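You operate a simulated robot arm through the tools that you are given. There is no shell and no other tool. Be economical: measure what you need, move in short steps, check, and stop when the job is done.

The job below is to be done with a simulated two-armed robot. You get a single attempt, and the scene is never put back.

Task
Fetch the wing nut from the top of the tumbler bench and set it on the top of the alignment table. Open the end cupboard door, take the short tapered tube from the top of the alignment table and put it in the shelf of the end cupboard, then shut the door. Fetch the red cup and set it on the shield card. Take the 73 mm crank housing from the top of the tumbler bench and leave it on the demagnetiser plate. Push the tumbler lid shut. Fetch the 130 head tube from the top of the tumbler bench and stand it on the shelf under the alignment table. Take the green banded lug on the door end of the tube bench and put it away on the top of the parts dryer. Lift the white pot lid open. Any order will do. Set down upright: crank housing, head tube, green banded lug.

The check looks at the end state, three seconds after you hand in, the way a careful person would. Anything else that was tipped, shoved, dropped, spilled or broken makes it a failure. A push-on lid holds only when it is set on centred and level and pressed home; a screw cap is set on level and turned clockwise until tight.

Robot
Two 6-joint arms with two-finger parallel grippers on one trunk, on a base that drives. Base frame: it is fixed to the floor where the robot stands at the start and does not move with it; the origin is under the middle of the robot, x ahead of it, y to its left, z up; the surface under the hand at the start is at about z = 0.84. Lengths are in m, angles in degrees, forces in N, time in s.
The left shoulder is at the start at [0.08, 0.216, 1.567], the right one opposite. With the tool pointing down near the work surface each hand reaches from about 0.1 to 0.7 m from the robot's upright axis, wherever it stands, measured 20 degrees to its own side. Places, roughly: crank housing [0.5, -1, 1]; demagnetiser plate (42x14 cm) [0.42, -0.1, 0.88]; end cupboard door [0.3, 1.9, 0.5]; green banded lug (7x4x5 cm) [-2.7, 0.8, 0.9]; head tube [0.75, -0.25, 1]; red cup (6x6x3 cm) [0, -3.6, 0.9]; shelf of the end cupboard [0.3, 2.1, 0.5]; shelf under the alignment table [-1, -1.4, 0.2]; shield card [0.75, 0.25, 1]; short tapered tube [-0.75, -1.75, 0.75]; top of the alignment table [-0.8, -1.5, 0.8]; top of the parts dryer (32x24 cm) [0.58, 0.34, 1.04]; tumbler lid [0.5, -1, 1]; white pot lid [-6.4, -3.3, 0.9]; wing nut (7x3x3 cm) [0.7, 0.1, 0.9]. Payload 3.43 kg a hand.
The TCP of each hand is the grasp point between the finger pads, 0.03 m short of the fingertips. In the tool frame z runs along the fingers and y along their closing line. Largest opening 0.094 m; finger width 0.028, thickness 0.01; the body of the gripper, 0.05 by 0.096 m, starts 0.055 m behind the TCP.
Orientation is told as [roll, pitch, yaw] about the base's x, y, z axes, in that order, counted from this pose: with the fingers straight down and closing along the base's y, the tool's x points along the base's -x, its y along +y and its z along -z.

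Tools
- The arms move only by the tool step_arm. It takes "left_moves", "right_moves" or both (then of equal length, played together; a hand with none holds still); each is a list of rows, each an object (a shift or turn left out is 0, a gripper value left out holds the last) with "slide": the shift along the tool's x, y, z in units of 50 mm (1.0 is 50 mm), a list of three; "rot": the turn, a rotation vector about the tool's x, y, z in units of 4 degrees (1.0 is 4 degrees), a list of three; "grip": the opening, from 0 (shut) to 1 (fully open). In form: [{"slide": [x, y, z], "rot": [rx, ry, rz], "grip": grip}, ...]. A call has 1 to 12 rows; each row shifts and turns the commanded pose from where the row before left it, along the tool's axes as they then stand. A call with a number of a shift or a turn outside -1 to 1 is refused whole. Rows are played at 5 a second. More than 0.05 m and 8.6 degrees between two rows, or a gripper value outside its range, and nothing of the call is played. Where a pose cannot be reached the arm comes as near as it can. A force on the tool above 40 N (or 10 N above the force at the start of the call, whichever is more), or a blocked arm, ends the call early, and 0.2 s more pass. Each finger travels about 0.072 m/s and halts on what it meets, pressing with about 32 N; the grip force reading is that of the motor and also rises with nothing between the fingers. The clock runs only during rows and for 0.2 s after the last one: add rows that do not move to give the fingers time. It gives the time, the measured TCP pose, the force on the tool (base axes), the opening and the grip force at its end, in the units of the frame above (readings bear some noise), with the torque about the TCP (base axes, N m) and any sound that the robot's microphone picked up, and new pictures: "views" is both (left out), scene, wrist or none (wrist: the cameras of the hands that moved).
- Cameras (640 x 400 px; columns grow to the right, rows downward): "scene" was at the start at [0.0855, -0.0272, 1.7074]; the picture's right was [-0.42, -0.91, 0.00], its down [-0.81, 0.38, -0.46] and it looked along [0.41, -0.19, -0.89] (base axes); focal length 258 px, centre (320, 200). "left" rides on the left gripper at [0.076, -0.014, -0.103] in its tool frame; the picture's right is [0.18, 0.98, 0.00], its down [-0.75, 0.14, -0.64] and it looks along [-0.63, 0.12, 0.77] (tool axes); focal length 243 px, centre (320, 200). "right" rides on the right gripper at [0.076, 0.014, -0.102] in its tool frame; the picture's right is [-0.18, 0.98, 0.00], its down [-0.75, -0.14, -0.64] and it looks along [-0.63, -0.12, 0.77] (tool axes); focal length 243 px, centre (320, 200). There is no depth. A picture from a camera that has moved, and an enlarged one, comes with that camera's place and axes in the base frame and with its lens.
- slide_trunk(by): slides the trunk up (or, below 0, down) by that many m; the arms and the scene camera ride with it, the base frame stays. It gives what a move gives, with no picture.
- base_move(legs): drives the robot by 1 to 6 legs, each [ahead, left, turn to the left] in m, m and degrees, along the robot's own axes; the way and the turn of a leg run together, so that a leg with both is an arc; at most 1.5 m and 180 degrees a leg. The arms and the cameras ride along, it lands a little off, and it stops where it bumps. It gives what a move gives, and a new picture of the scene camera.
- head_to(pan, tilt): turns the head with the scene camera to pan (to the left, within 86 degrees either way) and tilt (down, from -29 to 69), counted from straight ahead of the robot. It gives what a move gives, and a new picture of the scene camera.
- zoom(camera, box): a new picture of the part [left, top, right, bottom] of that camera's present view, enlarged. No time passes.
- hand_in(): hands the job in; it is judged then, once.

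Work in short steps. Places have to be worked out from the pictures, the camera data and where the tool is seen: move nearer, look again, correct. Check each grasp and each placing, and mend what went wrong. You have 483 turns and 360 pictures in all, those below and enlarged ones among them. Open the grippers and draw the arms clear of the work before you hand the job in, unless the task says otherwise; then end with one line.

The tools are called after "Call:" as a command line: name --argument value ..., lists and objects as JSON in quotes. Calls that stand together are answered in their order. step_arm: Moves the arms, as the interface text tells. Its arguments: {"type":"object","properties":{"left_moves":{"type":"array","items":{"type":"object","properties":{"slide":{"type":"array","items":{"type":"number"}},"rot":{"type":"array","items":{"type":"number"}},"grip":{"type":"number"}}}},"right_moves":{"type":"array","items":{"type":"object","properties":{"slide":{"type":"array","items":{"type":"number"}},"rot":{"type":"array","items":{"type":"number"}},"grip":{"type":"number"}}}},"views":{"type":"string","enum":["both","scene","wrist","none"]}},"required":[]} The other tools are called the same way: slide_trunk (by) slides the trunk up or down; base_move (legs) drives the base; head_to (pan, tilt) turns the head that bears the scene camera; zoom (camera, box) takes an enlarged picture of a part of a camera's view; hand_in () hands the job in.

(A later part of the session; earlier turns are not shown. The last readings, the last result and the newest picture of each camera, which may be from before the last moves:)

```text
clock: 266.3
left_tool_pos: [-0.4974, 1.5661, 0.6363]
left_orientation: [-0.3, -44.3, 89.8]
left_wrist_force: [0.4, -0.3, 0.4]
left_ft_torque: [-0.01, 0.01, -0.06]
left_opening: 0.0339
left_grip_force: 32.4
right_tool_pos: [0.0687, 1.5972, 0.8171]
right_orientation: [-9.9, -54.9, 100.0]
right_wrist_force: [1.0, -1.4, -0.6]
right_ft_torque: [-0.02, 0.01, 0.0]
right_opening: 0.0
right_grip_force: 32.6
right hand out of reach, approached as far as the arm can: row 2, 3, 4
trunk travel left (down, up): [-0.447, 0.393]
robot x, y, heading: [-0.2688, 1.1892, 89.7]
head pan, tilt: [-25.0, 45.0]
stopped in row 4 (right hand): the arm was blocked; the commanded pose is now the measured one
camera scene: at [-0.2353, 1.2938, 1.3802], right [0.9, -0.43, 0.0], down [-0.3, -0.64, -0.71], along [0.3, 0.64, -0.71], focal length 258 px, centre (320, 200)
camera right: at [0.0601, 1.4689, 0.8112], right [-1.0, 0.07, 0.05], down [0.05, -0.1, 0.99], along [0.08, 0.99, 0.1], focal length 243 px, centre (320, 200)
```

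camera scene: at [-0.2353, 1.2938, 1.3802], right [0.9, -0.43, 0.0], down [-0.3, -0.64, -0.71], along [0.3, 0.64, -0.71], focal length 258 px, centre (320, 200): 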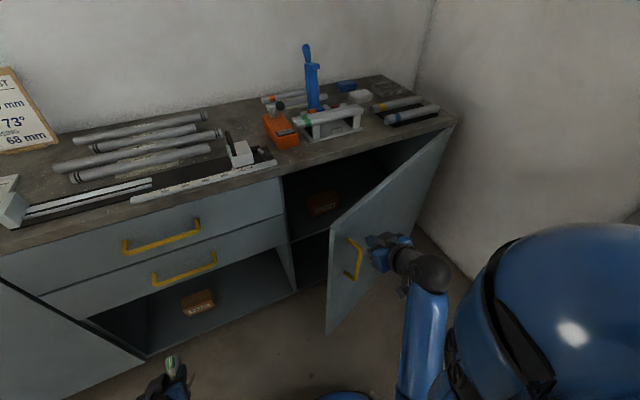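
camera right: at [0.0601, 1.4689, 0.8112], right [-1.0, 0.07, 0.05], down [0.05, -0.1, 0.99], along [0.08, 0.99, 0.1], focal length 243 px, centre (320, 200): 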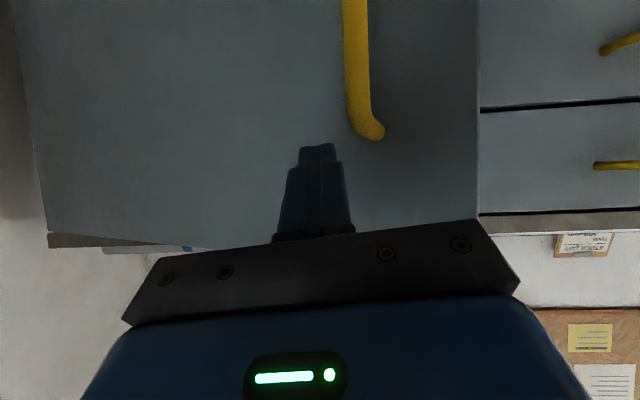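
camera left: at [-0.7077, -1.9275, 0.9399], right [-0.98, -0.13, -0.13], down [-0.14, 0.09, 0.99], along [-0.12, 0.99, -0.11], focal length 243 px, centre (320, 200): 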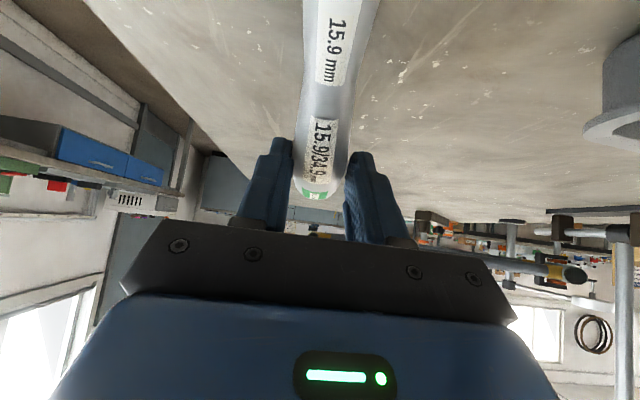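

I back the base off 0.3 m to straighten the right arm in free space.

Call:
base_move --legs '[[-0.3, 0, 0]]'

Call:
step_arm --right_moves '[{"rot": [-1, 0, 0]}, {"rot": [-1, 0, 0]}, {"rot": [-0.5, 0.5, 0]}, {"rot": [0, 1, 0]}, {"rot": [0, 1, 0]}, {"slide": [-0.4, 0, 0.7]}, {"slide": [-0.4, 0, 0.7]}]' --views "none"

```text
clock: 268.4
left_tool_pos: [-0.5005, 1.2644, 0.638]
left_orientation: [-0.3, -44.3, 89.8]
left_wrist_force: [0.4, -0.2, -0.4]
left_ft_torque: [0.0, 0.0, -0.01]
left_opening: 0.0342
left_grip_force: 32.1
right_tool_pos: [0.0677, 1.295, 0.817]
right_orientation: [-9.8, -55.0, 100.0]
right_wrist_force: [0.4, -0.7, 0.4]
right_ft_torque: [0.02, 0.0, 0.02]
right_opening: 0.0001
right_grip_force: 33.1
trunk travel left (down, up): [-0.447, 0.393]
robot x, y, heading: [-0.27, 0.8883, 89.7]
head pan, tilt: [-25.0, 45.0]
camera scene: at [-0.2365, 0.9913, 1.3801], right [0.9, -0.43, 0.0], down [-0.3, -0.64, -0.71], along [0.3, 0.64, -0.71], focal length 258 px, centre (320, 200)
```

scene: 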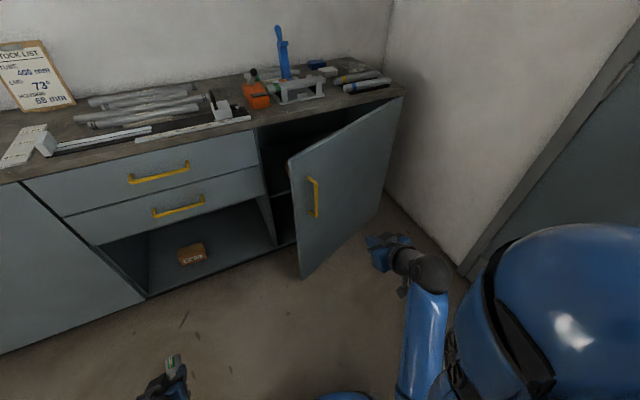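

```text
clock: 269.9
left_tool_pos: [-0.4986, 1.2653, 0.6364]
left_orientation: [-0.2, -44.2, 89.8]
left_wrist_force: [0.0, 0.6, -0.7]
left_ft_torque: [-0.03, -0.03, 0.01]
left_opening: 0.0337
left_grip_force: 31.8
right_tool_pos: [0.0545, 1.3729, 0.7957]
right_orientation: [0.2, -44.9, 100.0]
right_wrist_force: [0.3, -1.0, 0.4]
right_ft_torque: [0.02, 0.0, -0.01]
right_opening: 0.0
right_grip_force: 33.6
trunk travel left (down, up): [-0.447, 0.393]
robot x, y, heading: [-0.271, 0.8857, 89.8]
head pan, tilt: [-25.0, 45.0]
```

Square again. Now slide left and turn yaw to about 75° in free space.

Call:
step_arm --right_moves '[{"slide": [-0.2, 0.8, 0.2]}, {"slide": [-0.2, 0.8, 0.2]}, {"slide": [0, 0.8, 0]}, {"rot": [0.86, 0, 0.87]}, {"rot": [0.86, 0, 0.87]}, {"rot": [0.86, 0, 0.87]}, {"rot": [0.86, 0, 0.87]}, {"rot": [0.86, 0, 0.87]}]' --views "scene"

```text
clock: 271.8
left_tool_pos: [-0.5004, 1.2649, 0.6371]
left_orientation: [-0.2, -44.2, 89.7]
left_wrist_force: [0.4, 0.7, -0.7]
left_ft_torque: [0.0, -0.05, -0.01]
left_opening: 0.034
left_grip_force: 31.9
right_tool_pos: [-0.0696, 1.3796, 0.7957]
right_orientation: [0.3, -44.9, 75.3]
right_wrist_force: [-0.2, -1.0, -0.3]
right_ft_torque: [-0.02, -0.01, -0.02]
right_opening: 0.0
right_grip_force: 32.9
trunk travel left (down, up): [-0.447, 0.393]
robot x, y, heading: [-0.2721, 0.8897, 89.7]
head pan, tilt: [-25.0, 45.0]
camera scene: at [-0.2368, 0.9916, 1.3801], right [0.9, -0.43, 0.0], down [-0.3, -0.64, -0.71], along [0.3, 0.64, -0.71], focal length 258 px, centre (320, 200)
```

scene: 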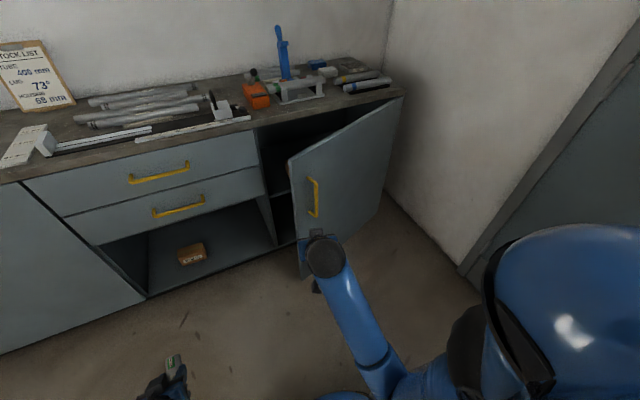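

The hand would cross the door panel this way, so I'll hook over the door's top edge with a steeper hand instead. I raise the trunk 0.25, steepen the hand to ~20°, and drive forward again.

Call:
slide_trunk --by 0.25

Call:
step_arm --right_moves '[{"rot": [0, 1, 0]}, {"rot": [0, 1, 0]}, {"rot": [0, 1, 0]}, {"rot": [0, 1, 0]}, {"rot": [0, 1, 0]}, {"rot": [0, 1, 0]}]' --views "none"

Call:
base_move --legs '[[0.27, 0, 0]]'

```text
clock: 274.3
left_tool_pos: [-0.4991, 1.265, 0.8866]
left_orientation: [-0.2, -44.3, 89.8]
left_wrist_force: [-0.1, -0.3, -0.6]
left_ft_torque: [-0.01, 0.03, 0.03]
left_opening: 0.0337
left_grip_force: 32.5
right_tool_pos: [-0.0692, 1.3793, 1.045]
right_orientation: [0.5, -45.0, 75.3]
right_wrist_force: [-0.1, -0.2, -0.4]
right_ft_torque: [0.0, -0.02, 0.05]
right_opening: 0.0001
right_grip_force: 33.1
trunk travel left (down, up): [-0.697, 0.143]
robot x, y, heading: [-0.266, 0.8911, 89.7]
head pan, tilt: [-25.0, 45.0]
```

```text
clock: 275.7
left_tool_pos: [-0.499, 1.2655, 0.8861]
left_orientation: [-0.3, -44.3, 89.8]
left_wrist_force: [-0.3, -0.6, -0.7]
left_ft_torque: [0.01, 0.01, 0.01]
left_opening: 0.0337
left_grip_force: 32.3
right_tool_pos: [-0.0679, 1.3845, 1.0224]
right_orientation: [0.4, -21.1, 75.5]
right_wrist_force: [-0.6, -0.2, 0.6]
right_ft_torque: [0.03, 0.01, 0.03]
right_opening: 0.0001
right_grip_force: 32.8
right hand out of reach, approached as far as the arm can: row 6
trunk travel left (down, up): [-0.697, 0.143]
robot x, y, heading: [-0.2699, 0.8883, 89.5]
head pan, tilt: [-25.0, 45.0]
```

```text
clock: 277.6
left_tool_pos: [-0.4989, 1.5316, 0.8881]
left_orientation: [-0.2, -44.4, 89.8]
left_wrist_force: [-0.3, -0.5, -1.5]
left_ft_torque: [-0.01, -0.01, 0.01]
left_opening: 0.034
left_grip_force: 31.7
right_tool_pos: [-0.0669, 1.6532, 1.0244]
right_orientation: [0.4, -21.1, 75.6]
right_wrist_force: [-0.2, -0.1, -0.3]
right_ft_torque: [0.05, 0.01, -0.03]
right_opening: 0.0
right_grip_force: 33.3
trunk travel left (down, up): [-0.697, 0.143]
robot x, y, heading: [-0.2667, 1.1571, 90.1]
head pan, tilt: [-25.0, 45.0]
camera scene: at [-0.2352, 1.2579, 1.6304], right [0.9, -0.43, 0.0], down [-0.3, -0.64, -0.71], along [0.3, 0.64, -0.71], focal length 258 px, centre (320, 200)
```

scene: 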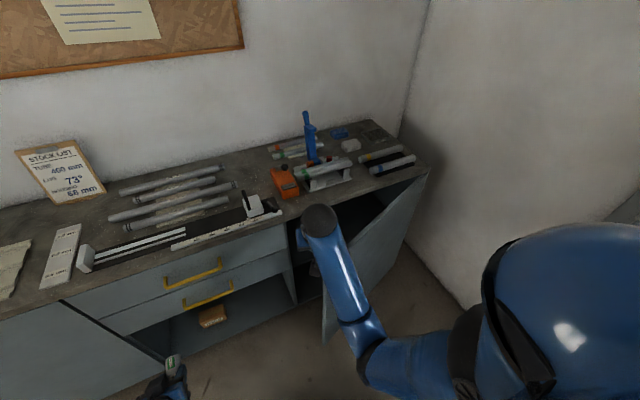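

I place the hand above the gap behind the door's top corner, at about (0.0, 1.76), and check with its camera.

Call:
step_arm --right_moves '[{"slide": [-0.747, -0.253, 0.287]}, {"slide": [-0.747, -0.253, 0.287]}, {"slide": [-0.747, -0.253, 0.287]}]' --views "both"

```text
clock: 278.4
left_tool_pos: [-0.497, 1.5345, 0.885]
left_orientation: [-0.2, -44.3, 89.8]
left_wrist_force: [-0.1, 0.1, -1.3]
left_ft_torque: [-0.01, -0.01, 0.0]
left_opening: 0.0341
left_grip_force: 31.5
right_tool_pos: [-0.0003, 1.7634, 1.0231]
right_orientation: [0.3, -20.9, 75.6]
right_wrist_force: [0.3, -0.2, 0.2]
right_ft_torque: [-0.02, 0.01, 0.04]
right_opening: 0.0001
right_grip_force: 32.3
trunk travel left (down, up): [-0.697, 0.143]
robot x, y, heading: [-0.2661, 1.1556, 89.6]
head pan, tilt: [-25.0, 45.0]
camera scene: at [-0.2345, 1.2628, 1.6299], right [0.9, -0.43, 0.0], down [-0.3, -0.64, -0.71], along [0.3, 0.64, -0.71], focal length 258 px, centre (320, 200)
camera right: at [-0.0387, 1.6608, 1.092], right [-0.91, 0.41, 0.07], down [0.26, 0.42, 0.87], along [0.33, 0.81, -0.49], focal length 243 px, centre (320, 200)
```

scene: 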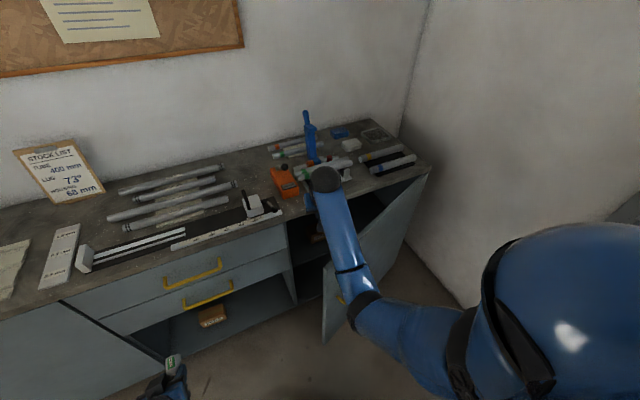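
right: 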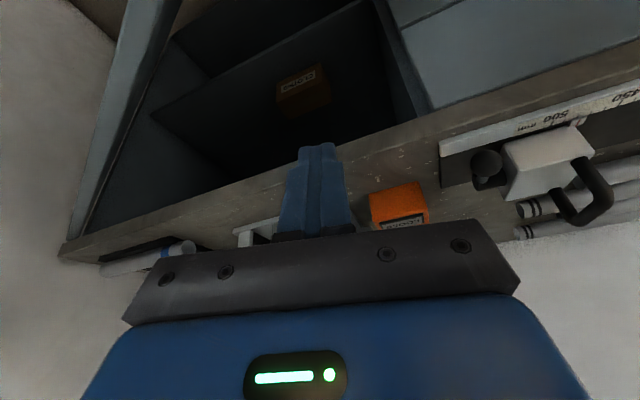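

The gap is clear; the door line at x=0 is y≈1.67. I descend to z≈0.83 behind the door's top edge.

Call:
step_arm --right_moves '[{"slide": [0.34, 0, 0.887]}, {"slide": [0.34, 0, 0.887]}, {"slide": [0.34, 0, 0.887]}, {"slide": [0.34, 0, 0.887]}]' --views "both"

```text
clock: 279.4
left_tool_pos: [-0.4982, 1.5341, 0.8863]
left_orientation: [-0.2, -44.1, 89.8]
left_wrist_force: [-1.0, 0.9, -1.4]
left_ft_torque: [-0.03, 0.0, 0.02]
left_opening: 0.0339
left_grip_force: 32.2
right_tool_pos: [0.0005, 1.7631, 0.833]
right_orientation: [0.3, -21.1, 75.6]
right_wrist_force: [-0.8, -0.6, 1.2]
right_ft_torque: [-0.04, -0.02, -0.01]
right_opening: 0.0
right_grip_force: 33.2
trunk travel left (down, up): [-0.697, 0.143]
robot x, y, heading: [-0.2727, 1.1615, 89.6]
head pan, tilt: [-25.0, 45.0]
camera scene: at [-0.2349, 1.2608, 1.6302], right [0.9, -0.43, 0.0], down [-0.3, -0.64, -0.71], along [0.3, 0.64, -0.71], focal length 258 px, centre (320, 200)
camera right: at [-0.0396, 1.6609, 0.902], right [-0.91, 0.41, 0.07], down [0.26, 0.42, 0.87], along [0.33, 0.81, -0.49], focal length 243 px, centre (320, 200)
```

scene: 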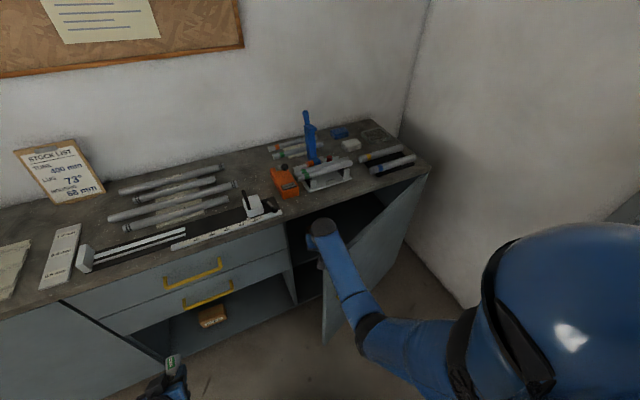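
right: 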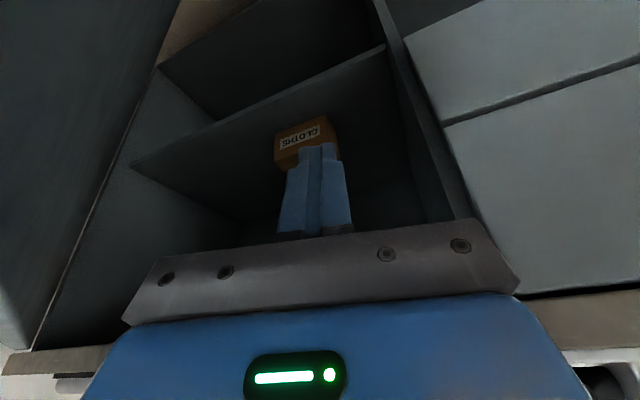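

The fingers are behind the door. I use the base to sweep: back and gradually rightward, carrying the hooked hand along the door's arc.

Call:
base_move --legs '[[-0.1, 0, 0], [-0.1, -0.1, 0], [-0.1, -0.1, 0]]'

```text
clock: 282.5
left_tool_pos: [-0.3007, 1.2346, 0.8863]
left_orientation: [-0.4, -44.2, 90.0]
left_wrist_force: [0.2, -0.4, -0.6]
left_ft_torque: [-0.01, -0.02, -0.03]
left_opening: 0.0338
left_grip_force: 32.5
right_tool_pos: [0.1976, 1.4615, 0.8333]
right_orientation: [0.3, -21.0, 75.7]
right_wrist_force: [-0.4, 0.4, 0.3]
right_ft_torque: [-0.03, 0.02, 0.01]
right_opening: 0.0
right_grip_force: 32.8
trunk travel left (down, up): [-0.697, 0.143]
robot x, y, heading: [-0.0697, 0.8572, 89.6]
head pan, tilt: [-25.0, 45.0]
camera scene: at [-0.038, 0.9618, 1.63], right [0.9, -0.43, 0.0], down [-0.3, -0.64, -0.71], along [0.3, 0.64, -0.71], focal length 258 px, centre (320, 200)
```

scene: 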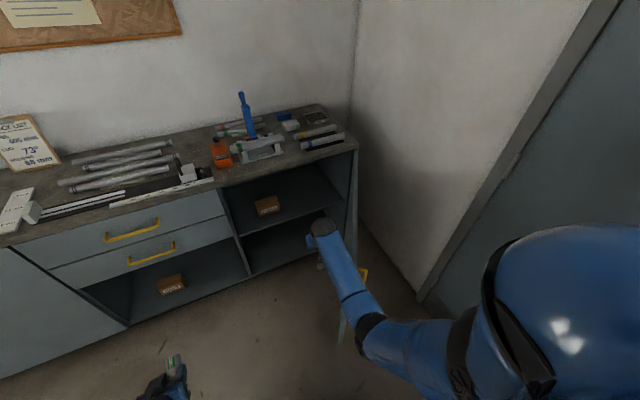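

The door swung wide. I zoom to judge its angle.

Call:
zoom --camera "scene" --box '[200, 130, 424, 340]'

```text
1.90 times, centred on (312, 235) of scene
camera zoom: at [-0.038, 0.9618, 1.63], right [0.9, -0.43, 0.0], down [-0.3, -0.64, -0.71], along [0.3, 0.64, -0.71], focal length 492 px, centre (335, 133)
```

zoom: 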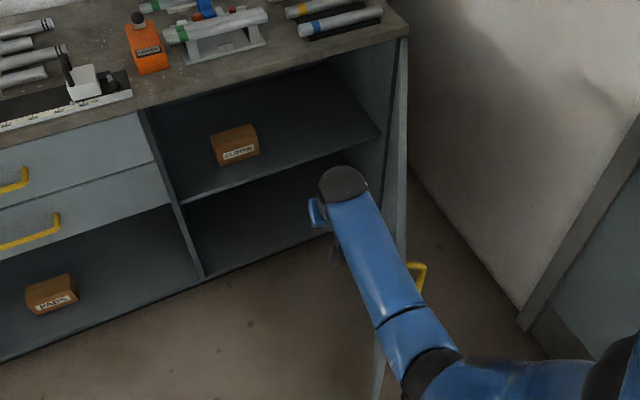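

Door is ~56° open. I sweep further with the base, then the arm.

Call:
base_move --legs '[[-0.05, -0.12, 0], [0, -0.1, 0]]'

Call:
step_arm --right_moves '[{"slide": [0, -0.8, 0]}, {"slide": [0, -0.8, 0]}, {"slide": [0, -0.6, 0]}]' --views "scene"

```text
clock: 284.5
left_tool_pos: [-0.0855, 1.1816, 0.8872]
left_orientation: [-0.5, -44.3, 90.0]
left_wrist_force: [0.2, 0.5, -0.7]
left_ft_torque: [0.02, 0.01, 0.01]
left_opening: 0.0341
left_grip_force: 32.0
right_tool_pos: [0.4119, 1.411, 0.8357]
right_orientation: [0.2, -21.1, 75.6]
right_wrist_force: [-0.6, 0.2, -1.3]
right_ft_torque: [0.01, 0.01, 0.01]
right_opening: 0.0001
right_grip_force: 33.1
trunk travel left (down, up): [-0.697, 0.143]
robot x, y, heading: [0.1469, 0.8034, 89.3]
head pan, tilt: [-25.0, 45.0]
camera scene: at [0.1761, 0.9081, 1.6303], right [0.9, -0.43, 0.0], down [-0.3, -0.64, -0.71], along [0.3, 0.64, -0.71], focal length 258 px, centre (320, 200)
```

scene: 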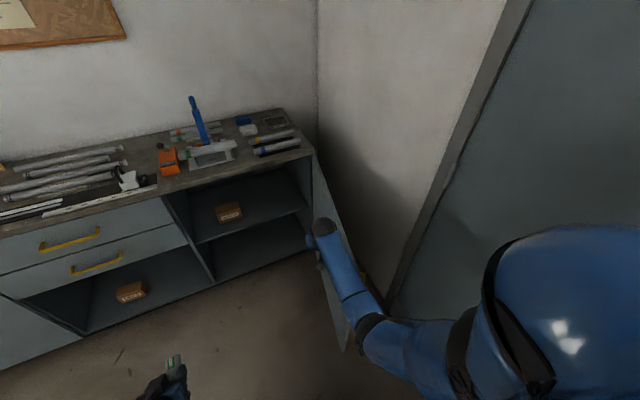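

```text
clock: 285.3
left_tool_pos: [-0.0818, 1.1811, 0.8885]
left_orientation: [0.0, -44.3, 89.7]
left_wrist_force: [-0.7, -0.4, -0.6]
left_ft_torque: [-0.01, 0.01, 0.0]
left_opening: 0.034
left_grip_force: 32.1
right_tool_pos: [0.524, 1.3827, 0.8327]
right_orientation: [0.4, -21.0, 75.6]
right_wrist_force: [0.4, 0.6, 0.8]
right_ft_torque: [0.04, 0.04, -0.04]
right_opening: 0.0001
right_grip_force: 32.8
trunk travel left (down, up): [-0.697, 0.143]
robot x, y, heading: [0.1512, 0.808, 89.5]
head pan, tilt: [-25.0, 45.0]
camera scene: at [0.1835, 0.9085, 1.63], right [0.9, -0.43, 0.0], down [-0.3, -0.64, -0.71], along [0.3, 0.64, -0.71], focal length 258 px, centre (320, 200)
```

scene: 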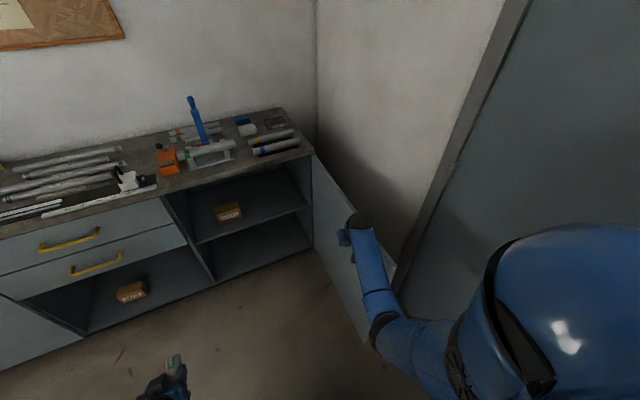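

Door is ~90° open; shelf at z≈0.53 with a cloths box at x≈0.13. I draw the right hand in, away from the door, then lower the trunk.

Call:
step_arm --right_moves '[{"slide": [0, 0.9, 0]}, {"slide": [0, 0.9, 0]}, {"slide": [0, 0.9, 0]}, {"slide": [0.8, 0, -0.3]}, {"slide": [0.8, 0, -0.3]}, {"slide": [0.8, 0, -0.3]}]' --views "none"

Call:
step_arm --left_moves '[{"slide": [-0.656, 0, 0.64]}, {"slide": [-0.656, 0, 0.64]}, {"slide": [0, -0.9, 0]}, {"slide": [0, -0.9, 0]}, {"slide": [0, -0.9, 0]}, {"slide": [0, -0.9, 0]}]' --views "scene"

```text
clock: 286.7
left_tool_pos: [-0.0829, 1.1812, 0.8876]
left_orientation: [-0.1, -44.1, 89.9]
left_wrist_force: [-0.2, -0.2, -1.3]
left_ft_torque: [0.01, -0.01, 0.02]
left_opening: 0.034
left_grip_force: 31.8
right_tool_pos: [0.3595, 1.2914, 0.8323]
right_orientation: [0.3, -21.2, 75.6]
right_wrist_force: [0.0, 0.0, 0.2]
right_ft_torque: [0.01, 0.01, -0.01]
right_opening: 0.0
right_grip_force: 33.2
trunk travel left (down, up): [-0.697, 0.143]
robot x, y, heading: [0.1472, 0.8029, 89.9]
head pan, tilt: [-25.0, 45.0]
```

```text
clock: 288.1
left_tool_pos: [0.0977, 1.2723, 0.8862]
left_orientation: [-0.2, -44.2, 89.9]
left_wrist_force: [0.5, 0.0, -1.1]
left_ft_torque: [0.02, 0.01, 0.02]
left_opening: 0.0339
left_grip_force: 31.6
right_tool_pos: [0.3606, 1.2937, 0.8323]
right_orientation: [0.4, -21.0, 75.5]
right_wrist_force: [-0.3, 0.0, 0.2]
right_ft_torque: [0.02, 0.03, -0.02]
right_opening: 0.0001
right_grip_force: 33.3
trunk travel left (down, up): [-0.697, 0.143]
robot x, y, heading: [0.1478, 0.8055, 89.6]
head pan, tilt: [-25.0, 45.0]
camera scene: at [0.1819, 0.9089, 1.6301], right [0.9, -0.43, 0.0], down [-0.3, -0.64, -0.71], along [0.3, 0.64, -0.71], focal length 258 px, centre (320, 200)
```

scene: 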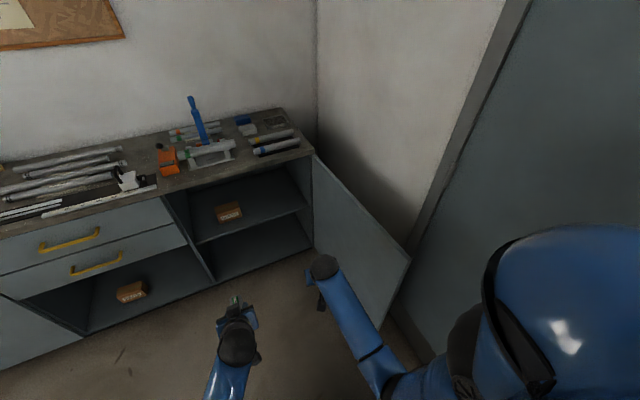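

Door is open ~97°. I shift the left hand a bit more to the right, pull the right hand back, and lower the trunk 0.29.

Call:
step_arm --left_moves '[{"slide": [0, -0.6, 0]}, {"slide": [0, -0.6, 0]}]' --right_moves '[{"slide": [0.8, 0, -0.3]}, {"slide": [0.8, 0, -0.3]}]' --views "none"

Call:
slide_trunk --by -0.27

Call:
base_move --legs '[[0.4, -0.08, 0]]'

```text
clock: 288.7
left_tool_pos: [0.159, 1.2706, 0.8872]
left_orientation: [0.0, -44.4, 89.7]
left_wrist_force: [-0.4, 0.1, -0.6]
left_ft_torque: [-0.02, 0.02, -0.03]
left_opening: 0.0338
left_grip_force: 31.9
right_tool_pos: [0.3394, 1.2092, 0.8312]
right_orientation: [0.5, -21.0, 75.5]
right_wrist_force: [0.2, 0.0, -0.4]
right_ft_torque: [0.02, 0.02, 0.0]
right_opening: 0.0003
right_grip_force: 32.8
trunk travel left (down, up): [-0.697, 0.143]
robot x, y, heading: [0.1489, 0.8042, 89.5]
head pan, tilt: [-25.0, 45.0]
```

```text
clock: 291.4
left_tool_pos: [0.1576, 1.272, 0.6163]
left_orientation: [-0.2, -44.3, 89.8]
left_wrist_force: [-0.2, -0.3, -2.5]
left_ft_torque: [0.02, -0.01, 0.03]
left_opening: 0.0342
left_grip_force: 31.4
right_tool_pos: [0.3393, 1.2095, 0.5619]
right_orientation: [0.4, -21.1, 75.6]
right_wrist_force: [-0.3, -0.4, -0.7]
right_ft_torque: [-0.03, 0.01, 0.01]
right_opening: 0.0
right_grip_force: 33.3
trunk travel left (down, up): [-0.427, 0.413]
robot x, y, heading: [0.1487, 0.8069, 89.6]
head pan, tilt: [-25.0, 45.0]
```

```text
clock: 294.0
left_tool_pos: [0.2416, 1.672, 0.6169]
left_orientation: [-0.2, -44.2, 89.7]
left_wrist_force: [0.3, -0.5, -1.3]
left_ft_torque: [-0.01, 0.0, 0.0]
left_opening: 0.0339
left_grip_force: 32.2
right_tool_pos: [0.4224, 1.6095, 0.5612]
right_orientation: [0.3, -21.1, 75.4]
right_wrist_force: [-0.2, 1.0, -0.5]
right_ft_torque: [0.02, -0.02, 0.0]
right_opening: 0.0004
right_grip_force: 33.5
trunk travel left (down, up): [-0.427, 0.413]
robot x, y, heading: [0.2299, 1.2063, 89.2]
head pan, tilt: [-25.0, 45.0]
camera scene: at [0.2631, 1.3094, 1.3601], right [0.9, -0.43, 0.0], down [-0.3, -0.64, -0.71], along [0.3, 0.64, -0.71], focal length 258 px, centre (320, 200)
```

scene: 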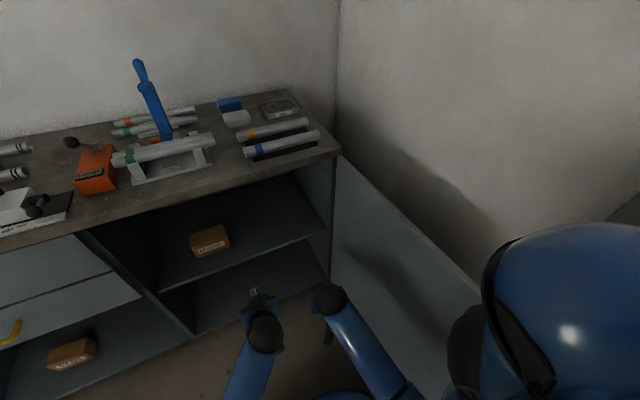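

I check the shelf through the left wrist camera before inserting.

Call:
step_arm --left_moves '[{"slide": [-0.3, 0, 0.29]}]' --views "wrist"

```text
clock: 294.4
left_tool_pos: [0.2417, 1.6934, 0.6166]
left_orientation: [-0.2, -44.2, 89.7]
left_wrist_force: [-0.5, 0.3, -0.4]
left_ft_torque: [-0.03, -0.01, 0.04]
left_opening: 0.0341
left_grip_force: 32.1
right_tool_pos: [0.423, 1.6106, 0.5613]
right_orientation: [0.3, -21.0, 75.4]
right_wrist_force: [0.5, 0.2, -0.5]
right_ft_torque: [-0.02, 0.06, 0.02]
right_opening: 0.0
right_grip_force: 33.0
trunk travel left (down, up): [-0.427, 0.413]
robot x, y, heading: [0.2315, 1.2066, 89.7]
head pan, tilt: [-25.0, 45.0]
camera left: at [0.2551, 1.5665, 0.6379], right [-0.98, -0.12, -0.13], down [-0.14, 0.09, 0.99], along [-0.11, 0.99, -0.11], focal length 243 px, centre (320, 200)
```

left: 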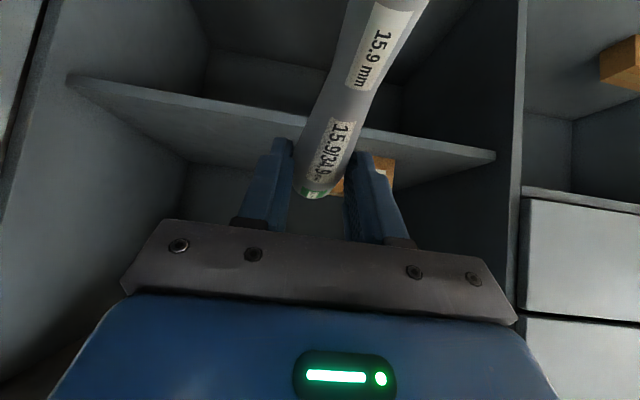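

Triangulation puts the shelf's front edge at y≈1.93, z≈0.475. I drive 0.2 closer, then insert the tube over the shelf.

Call:
base_move --legs '[[0.2, 0, 0]]'

Call:
step_arm --left_moves '[{"slide": [-0.35, 0, 0.64]}, {"slide": [-0.656, 0, 0.64]}, {"slide": [-0.656, 0, 0.64]}]' --views "both"

```text
clock: 296.0
left_tool_pos: [0.2431, 1.8925, 0.6172]
left_orientation: [-0.2, -44.1, 89.6]
left_wrist_force: [0.6, 0.3, -1.3]
left_ft_torque: [0.0, 0.0, -0.02]
left_opening: 0.034
left_grip_force: 32.2
right_tool_pos: [0.4233, 1.8091, 0.5614]
right_orientation: [0.2, -21.0, 75.4]
right_wrist_force: [1.1, -0.2, -0.1]
right_ft_torque: [-0.01, 0.01, 0.0]
right_opening: 0.0
right_grip_force: 32.5
trunk travel left (down, up): [-0.427, 0.413]
robot x, y, heading: [0.2324, 1.4063, 89.6]
head pan, tilt: [-25.0, 45.0]
camera scene: at [0.2647, 1.5084, 1.3601], right [0.9, -0.43, 0.0], down [-0.3, -0.64, -0.71], along [0.3, 0.64, -0.71], focal length 258 px, centre (320, 200)
```

scene: 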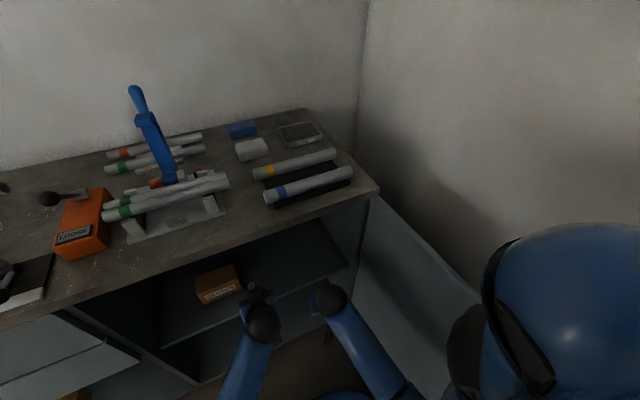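

```text
clock: 296.8
left_tool_pos: [0.2437, 2.0207, 0.605]
left_orientation: [-0.1, -44.1, 89.6]
left_wrist_force: [-0.5, 0.9, -1.1]
left_ft_torque: [0.02, 0.0, -0.01]
left_opening: 0.0341
left_grip_force: 31.3
right_tool_pos: [0.4241, 1.8096, 0.5612]
right_orientation: [0.2, -21.0, 75.4]
right_wrist_force: [-0.2, -0.2, -0.2]
right_ft_torque: [0.04, 0.02, -0.01]
right_opening: 0.0
right_grip_force: 32.8
trunk travel left (down, up): [-0.427, 0.413]
robot x, y, heading: [0.2302, 1.4056, 89.7]
head pan, tilt: [-25.0, 45.0]
camera scene: at [0.265, 1.5089, 1.36], right [0.9, -0.43, 0.0], down [-0.3, -0.64, -0.71], along [0.3, 0.64, -0.71], focal length 258 px, centre (320, 200)
camera left: at [0.2572, 1.8937, 0.6263], right [-0.98, -0.12, -0.13], down [-0.14, 0.09, 0.99], along [-0.11, 0.99, -0.11], focal length 243 px, centre (320, 200)
```

scene: 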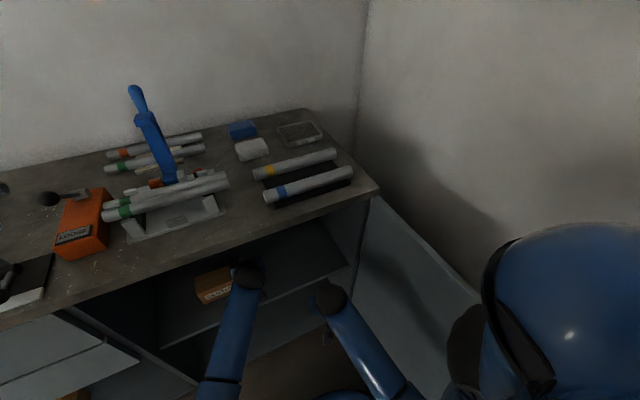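
left: 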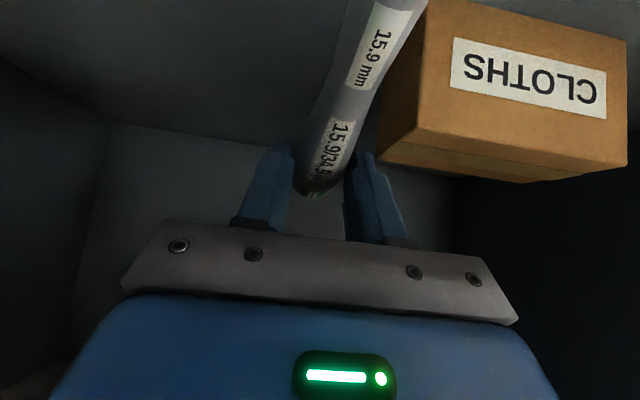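

The tube is over the shelf beside the box. I shift right 4 cm and 3 cm deeper, then lower.

Call:
step_arm --left_moves '[{"slide": [0, -0.8, 0]}, {"slide": [-0.45, 0, 0.43]}, {"slide": [0.42, 0, 0.43]}, {"slide": [0.42, 0, 0.43]}]' --views "wrist"

```text
clock: 297.8
left_tool_pos: [0.2837, 2.0503, 0.5456]
left_orientation: [-0.2, -44.2, 89.7]
left_wrist_force: [-0.7, 0.5, -2.0]
left_ft_torque: [-0.02, 0.0, -0.05]
left_opening: 0.0342
left_grip_force: 32.1
right_tool_pos: [0.4237, 1.8085, 0.5609]
right_orientation: [0.3, -21.0, 75.4]
right_wrist_force: [-0.5, 0.3, -0.1]
right_ft_torque: [0.0, 0.0, 0.01]
right_opening: 0.0001
right_grip_force: 33.5
trunk travel left (down, up): [-0.427, 0.413]
robot x, y, heading: [0.2298, 1.4077, 89.4]
head pan, tilt: [-25.0, 45.0]
camera left: at [0.2978, 1.9234, 0.5667], right [-0.98, -0.12, -0.13], down [-0.14, 0.09, 0.99], along [-0.11, 0.99, -0.11], focal length 243 px, centre (320, 200)
```

left: 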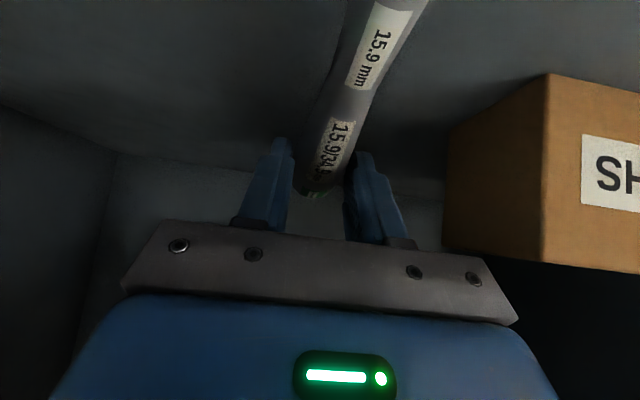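

Clear of the box. I creep down to contact.

Call:
step_arm --left_moves '[{"slide": [0.1, 0, 0.103]}, {"slide": [0.1, 0, 0.103]}]' --views "none"

Call:
step_arm --left_moves '[{"slide": [0.056, 0, 0.057]}, {"slide": [0.056, 0, 0.057]}]' --views "none"

Call:
step_arm --left_moves '[{"slide": [0.056, 0, 0.057]}]' --views "none"

Call:
step_arm --left_moves '[{"slide": [0.056, 0, 0.057]}]' --views "wrist"

```text
clock: 298.4
left_tool_pos: [0.2844, 2.0503, 0.5319]
left_orientation: [-0.1, -44.2, 89.6]
left_wrist_force: [0.2, 0.3, -1.2]
left_ft_torque: [-0.01, -0.01, 0.01]
left_opening: 0.0338
left_grip_force: 31.9
right_tool_pos: [0.4244, 1.8085, 0.5615]
right_orientation: [0.2, -21.1, 75.4]
right_wrist_force: [0.1, 0.9, -0.4]
right_ft_torque: [-0.01, -0.01, 0.01]
right_opening: 0.0001
right_grip_force: 33.1
trunk travel left (down, up): [-0.427, 0.413]
robot x, y, heading: [0.2327, 1.4041, 89.5]
head pan, tilt: [-25.0, 45.0]
```

```text
clock: 299.0
left_tool_pos: [0.2853, 2.0502, 0.5262]
left_orientation: [-0.4, -44.6, 89.7]
left_wrist_force: [0.3, 1.3, 8.7]
left_ft_torque: [-0.73, 0.0, -0.01]
left_opening: 0.0339
left_grip_force: 32.4
right_tool_pos: [0.4253, 1.8089, 0.5624]
right_orientation: [0.3, -21.1, 75.4]
right_wrist_force: [-1.0, 0.5, 0.5]
right_ft_torque: [0.0, 0.0, 0.01]
right_opening: 0.0001
right_grip_force: 33.3
trunk travel left (down, up): [-0.427, 0.413]
robot x, y, heading: [0.2336, 1.4057, 89.5]
head pan, tilt: [-25.0, 45.0]
```

```text
clock: 299.4
left_tool_pos: [0.2862, 2.0501, 0.5256]
left_orientation: [-0.2, -44.8, 89.7]
left_wrist_force: [-3.4, -1.7, 22.8]
left_ft_torque: [-0.07, 0.15, 0.09]
left_opening: 0.0337
left_grip_force: 31.7
right_tool_pos: [0.4236, 1.8066, 0.5635]
right_orientation: [0.4, -21.3, 75.5]
right_wrist_force: [-0.9, 0.1, 1.2]
right_ft_torque: [-0.02, 0.01, -0.02]
right_opening: 0.0
right_grip_force: 33.2
trunk travel left (down, up): [-0.427, 0.413]
robot x, y, heading: [0.231, 1.4046, 89.5]
head pan, tilt: [-25.0, 45.0]
```

```text
clock: 299.8
left_tool_pos: [0.286, 2.0514, 0.5236]
left_orientation: [-0.5, -45.0, 89.9]
left_wrist_force: [-5.7, -0.3, 34.4]
left_ft_torque: [0.83, 0.18, 0.19]
left_opening: 0.0346
left_grip_force: 32.6
right_tool_pos: [0.4241, 1.8059, 0.5634]
right_orientation: [0.2, -21.3, 75.5]
right_wrist_force: [0.5, 1.0, -0.5]
right_ft_torque: [0.02, 0.04, 0.01]
right_opening: 0.0003
right_grip_force: 32.9
trunk travel left (down, up): [-0.427, 0.413]
robot x, y, heading: [0.23, 1.4067, 89.7]
head pan, tilt: [-25.0, 45.0]
camera left: at [0.2988, 1.9233, 0.5431], right [-0.98, -0.12, -0.14], down [-0.15, 0.08, 0.99], along [-0.11, 0.99, -0.1], focal length 243 px, centre (320, 200)
```

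left: 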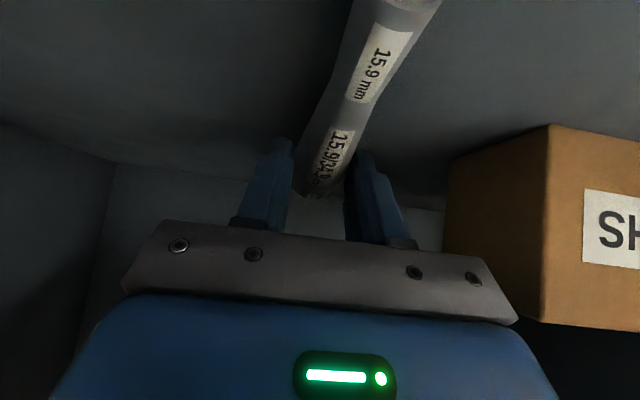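

Seated on the shelf. I ease up, open, lift slightly and withdraw.

Call:
step_arm --left_moves '[{"slide": [-0.07, 0, -0.072]}, {"grip": 0.42}, {"grip": 0.55}, {"grip": 0.75}, {"grip": 0.75}, {"slide": [-0.4, 0, -0.41]}, {"slide": [0.656, 0, -0.64]}, {"slide": [0.656, 0, -0.64]}, {"slide": [0.656, 0, -0.64]}]' --views "both"

```text
clock: 301.8
left_tool_pos: [0.2839, 1.9124, 0.5515]
left_orientation: [-0.2, -44.5, 89.7]
left_wrist_force: [0.0, -0.7, -0.8]
left_ft_torque: [0.03, -0.01, -0.01]
left_opening: 0.0707
left_grip_force: 0.2
right_tool_pos: [0.4231, 1.8068, 0.5623]
right_orientation: [0.2, -21.2, 75.5]
right_wrist_force: [0.8, -0.5, -0.4]
right_ft_torque: [0.0, 0.02, -0.03]
right_opening: 0.0002
right_grip_force: 33.1
trunk travel left (down, up): [-0.427, 0.413]
robot x, y, heading: [0.2313, 1.4045, 89.7]
head pan, tilt: [-25.0, 45.0]
camera scene: at [0.2642, 1.5066, 1.3603], right [0.9, -0.43, 0.0], down [-0.3, -0.64, -0.71], along [0.3, 0.64, -0.71], focal length 258 px, centre (320, 200)
camera left: at [0.2973, 1.7853, 0.5725], right [-0.98, -0.12, -0.13], down [-0.14, 0.09, 0.99], along [-0.11, 0.99, -0.11], focal length 243 px, centre (320, 200)
```

scene: 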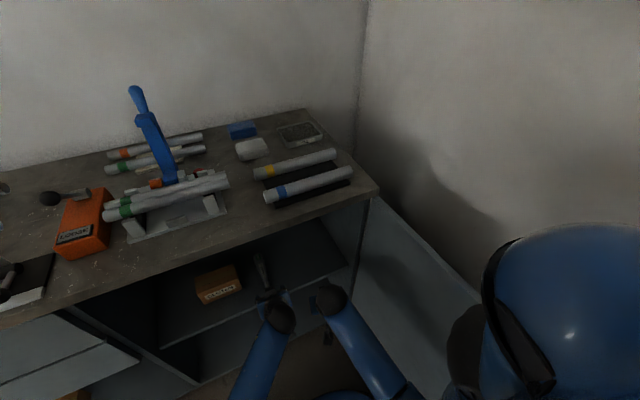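
left: 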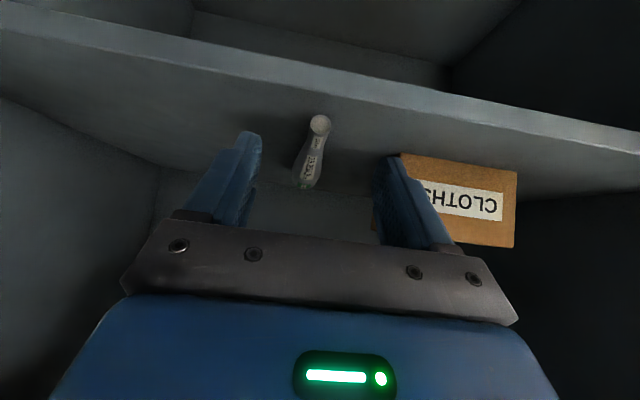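

The tapered tube lies on the shelf. I retract, back the robot out, raise the trunk, and prepare to shut the door.

Call:
step_arm --left_moves '[{"slide": [0.656, 0, -0.64]}, {"slide": [0.656, 0, -0.64]}, {"slide": [0.656, 0, -0.64]}]' --views "none"

Call:
base_move --legs '[[-0.58, 0, 0]]'

Call:
slide_trunk --by 0.4

Call:
base_move --legs '[[0, 0, -40]]'

```text
clock: 302.6
left_tool_pos: [0.2829, 1.773, 0.5501]
left_orientation: [-0.1, -44.3, 89.7]
left_wrist_force: [-0.8, -0.4, 0.3]
left_ft_torque: [-0.02, 0.04, -0.05]
left_opening: 0.0708
left_grip_force: 0.1
right_tool_pos: [0.4236, 1.8073, 0.5621]
right_orientation: [0.2, -21.1, 75.4]
right_wrist_force: [0.4, 0.6, -0.1]
right_ft_torque: [0.04, -0.02, -0.01]
right_opening: 0.0
right_grip_force: 33.0
trunk travel left (down, up): [-0.427, 0.413]
robot x, y, heading: [0.2323, 1.4069, 89.5]
head pan, tilt: [-25.0, 45.0]
```

```text
clock: 305.9
left_tool_pos: [0.2782, 1.1981, 0.5503]
left_orientation: [-0.2, -44.3, 89.5]
left_wrist_force: [0.4, 0.2, -0.2]
left_ft_torque: [0.02, -0.02, -0.03]
left_opening: 0.0704
left_grip_force: 0.1
right_tool_pos: [0.4199, 1.2313, 0.562]
right_orientation: [0.2, -21.1, 75.4]
right_wrist_force: [-0.5, -0.6, 0.2]
right_ft_torque: [0.01, 0.0, 0.01]
right_opening: 0.0001
right_grip_force: 33.5
trunk travel left (down, up): [-0.427, 0.413]
robot x, y, heading: [0.2237, 0.8233, 89.4]
head pan, tilt: [-25.0, 45.0]
camera scene: at [0.2599, 0.9306, 1.3602], right [0.9, -0.43, 0.0], down [-0.3, -0.64, -0.71], along [0.3, 0.64, -0.71], focal length 258 px, centre (320, 200)
```

scene: 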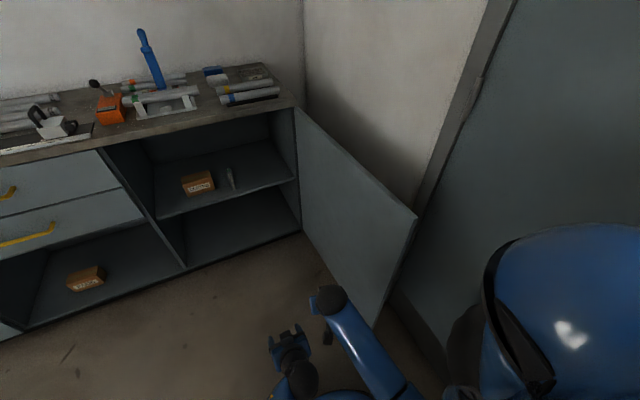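

```text
clock: 309.7
left_tool_pos: [0.2779, 1.1975, 0.9487]
left_orientation: [-0.2, -44.3, 89.6]
left_wrist_force: [-0.4, -0.1, -0.3]
left_ft_torque: [-0.01, 0.03, -0.02]
left_opening: 0.0705
left_grip_force: 0.1
right_tool_pos: [0.419, 1.2308, 0.9615]
right_orientation: [0.3, -21.1, 75.4]
right_wrist_force: [0.3, -0.7, 0.0]
right_ft_torque: [-0.01, -0.02, 0.01]
right_opening: 0.0002
right_grip_force: 33.2
trunk travel left (down, up): [-0.827, 0.013]
robot x, y, heading: [0.231, 0.8295, 89.4]
head pan, tilt: [-25.0, 45.0]
```

```text
clock: 312.0
left_tool_pos: [0.5037, 1.078, 0.949]
left_orientation: [-0.2, -44.2, 49.7]
left_wrist_force: [0.9, 0.8, -0.5]
left_ft_torque: [0.07, 0.0, -0.02]
left_opening: 0.0706
left_grip_force: 0.0
right_tool_pos: [0.6342, 1.0129, 0.9618]
right_orientation: [0.3, -21.1, 35.4]
right_wrist_force: [-0.1, 0.8, 0.5]
right_ft_torque: [-0.01, 0.0, -0.02]
right_opening: 0.0001
right_grip_force: 33.3
trunk travel left (down, up): [-0.827, 0.013]
robot x, y, heading: [0.2284, 0.8247, 49.5]
head pan, tilt: [-25.0, 45.0]
camera scene: at [0.318, 0.8843, 1.7601], right [0.41, -0.91, 0.0], down [-0.64, -0.29, -0.71], along [0.64, 0.29, -0.71], focal length 258 px, centre (320, 200)
```

scene: 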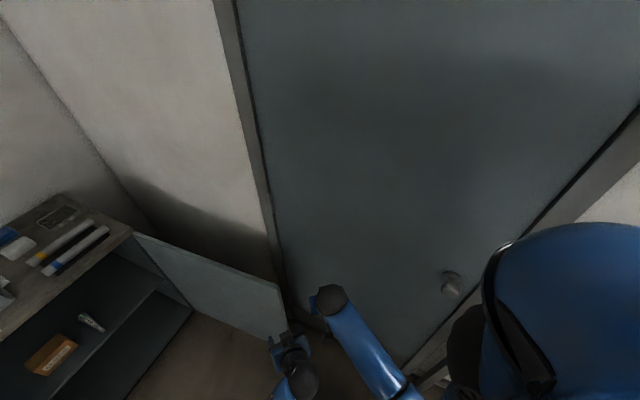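

Door edge is at about (0.656, 1.21). I move the left hand aside, then carry the right hand over the door top to its outer side at about (0.70, 1.27).

Call:
step_arm --left_moves '[{"slide": [0, 0.9, 0]}, {"slide": [0, 0.9, 0]}, {"slide": [0, 0.9, 0]}, {"slide": [0, 0.9, 0]}, {"slide": [0, 0.9, 0]}, {}, {}, {}, {}]' --right_moves '[{}, {}, {}, {"slide": [-0.644, 0.56, 0.248]}, {"slide": [-0.644, 0.56, 0.248]}, {"slide": [-0.644, 0.56, 0.248]}, {"slide": [-0.644, 0.56, 0.248]}, {"slide": [-0.644, 0.56, 0.248]}, {"slide": [-0.644, 0.56, 0.248]}]' --views "both"

```text
clock: 314.0
left_tool_pos: [0.3336, 1.2252, 0.9494]
left_orientation: [-0.2, -44.3, 49.6]
left_wrist_force: [0.4, 0.3, 1.1]
left_ft_torque: [-0.01, 0.02, 0.03]
left_opening: 0.0706
left_grip_force: 0.1
right_tool_pos: [0.7067, 1.2707, 0.962]
right_orientation: [0.2, -20.9, 35.4]
right_wrist_force: [-0.3, -0.9, -0.1]
right_ft_torque: [0.0, 0.01, 0.04]
right_opening: 0.0002
right_grip_force: 33.4
trunk travel left (down, up): [-0.827, 0.013]
robot x, y, heading: [0.2282, 0.8289, 49.8]
head pan, tilt: [-25.0, 45.0]
camera scene: at [0.3188, 0.8868, 1.76], right [0.41, -0.91, 0.0], down [-0.64, -0.29, -0.71], along [0.64, 0.29, -0.71], focal length 258 px, centre (320, 200)
camera right: at [0.6109, 1.2188, 1.031], right [-0.43, 0.9, 0.07], down [0.47, 0.16, 0.87], along [0.77, 0.41, -0.49], focal length 243 px, centre (320, 200)
camera left: at [0.2624, 1.1195, 0.9706], right [-0.83, 0.54, -0.13], down [-0.05, 0.16, 0.99], along [0.55, 0.83, -0.11], focal length 243 px, centre (320, 200)
```

scene: 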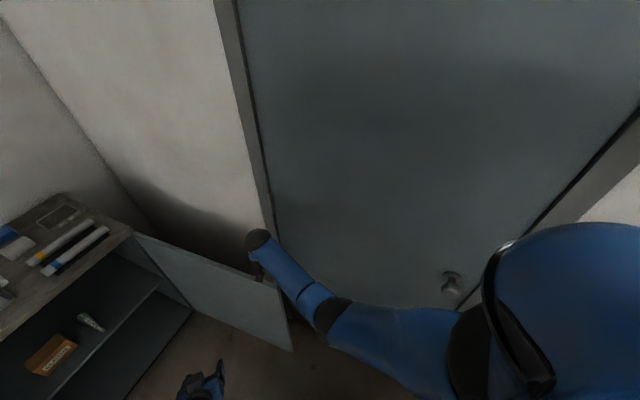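
right: 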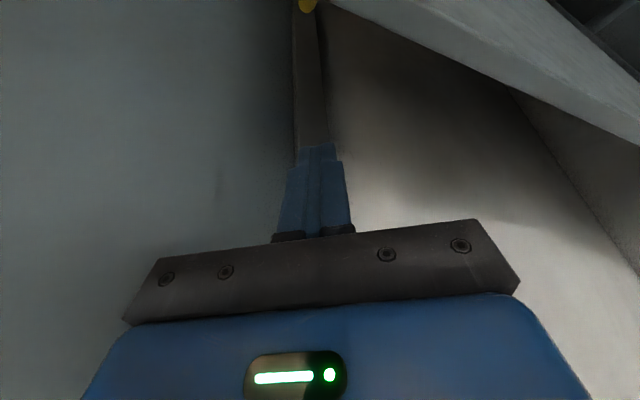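
left: 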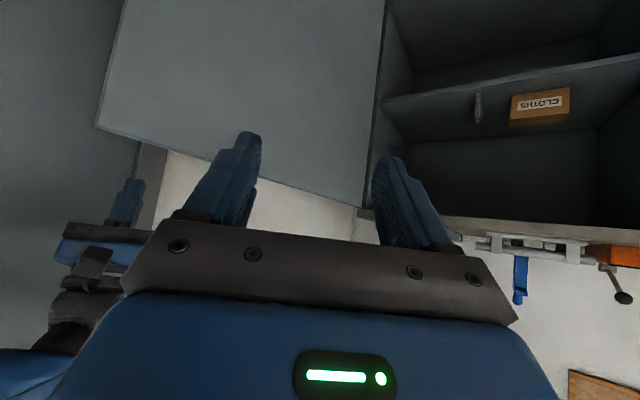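

The hand is on the outer side, near the handle. I descend 0.1 so the fingers sit beside the door's top edge.

Call:
step_arm --right_moves '[{"slide": [0.33, 0, 0.9]}, {"slide": [0.36, 0, 0.93]}]' --views "both"

```text
clock: 314.6
left_tool_pos: [0.3345, 1.2249, 0.9488]
left_orientation: [-0.2, -44.1, 49.6]
left_wrist_force: [0.1, -0.3, 0.1]
left_ft_torque: [0.02, -0.04, 0.05]
left_opening: 0.0704
left_grip_force: 0.0
right_tool_pos: [0.7072, 1.2718, 0.8642]
right_orientation: [0.3, -20.9, 35.5]
right_wrist_force: [0.8, 0.9, -0.8]
right_ft_torque: [0.02, -0.01, -0.01]
right_opening: 0.0001
right_grip_force: 32.9
trunk travel left (down, up): [-0.827, 0.013]
robot x, y, heading: [0.2215, 0.8253, 49.4]
head pan, tilt: [-25.0, 45.0]
camera scene: at [0.3195, 0.8874, 1.7599], right [0.41, -0.91, 0.0], down [-0.64, -0.29, -0.71], along [0.64, 0.29, -0.71], focal length 258 px, centre (320, 200)
camera right: at [0.6115, 1.2197, 0.933], right [-0.43, 0.9, 0.07], down [0.47, 0.16, 0.87], along [0.77, 0.41, -0.49], focal length 243 px, centre (320, 200)
```

scene: 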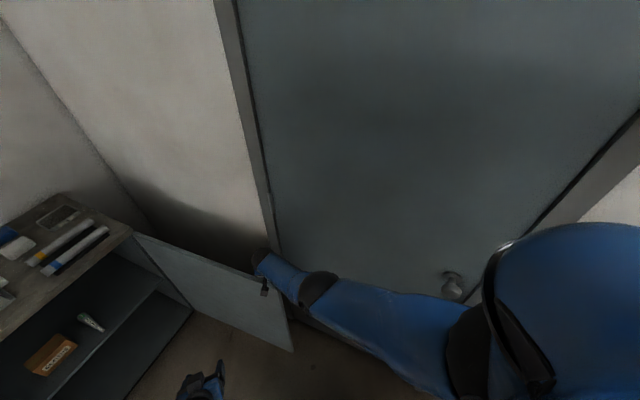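
right: 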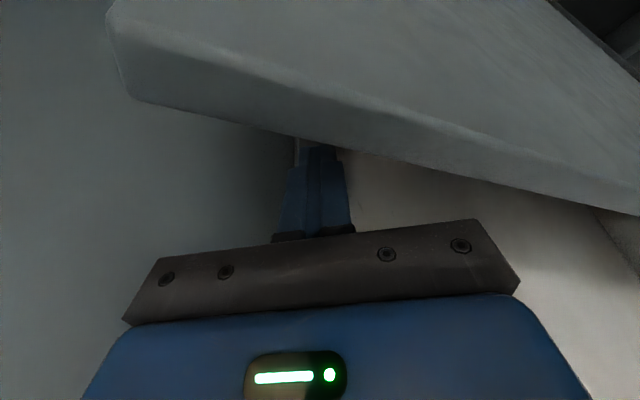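

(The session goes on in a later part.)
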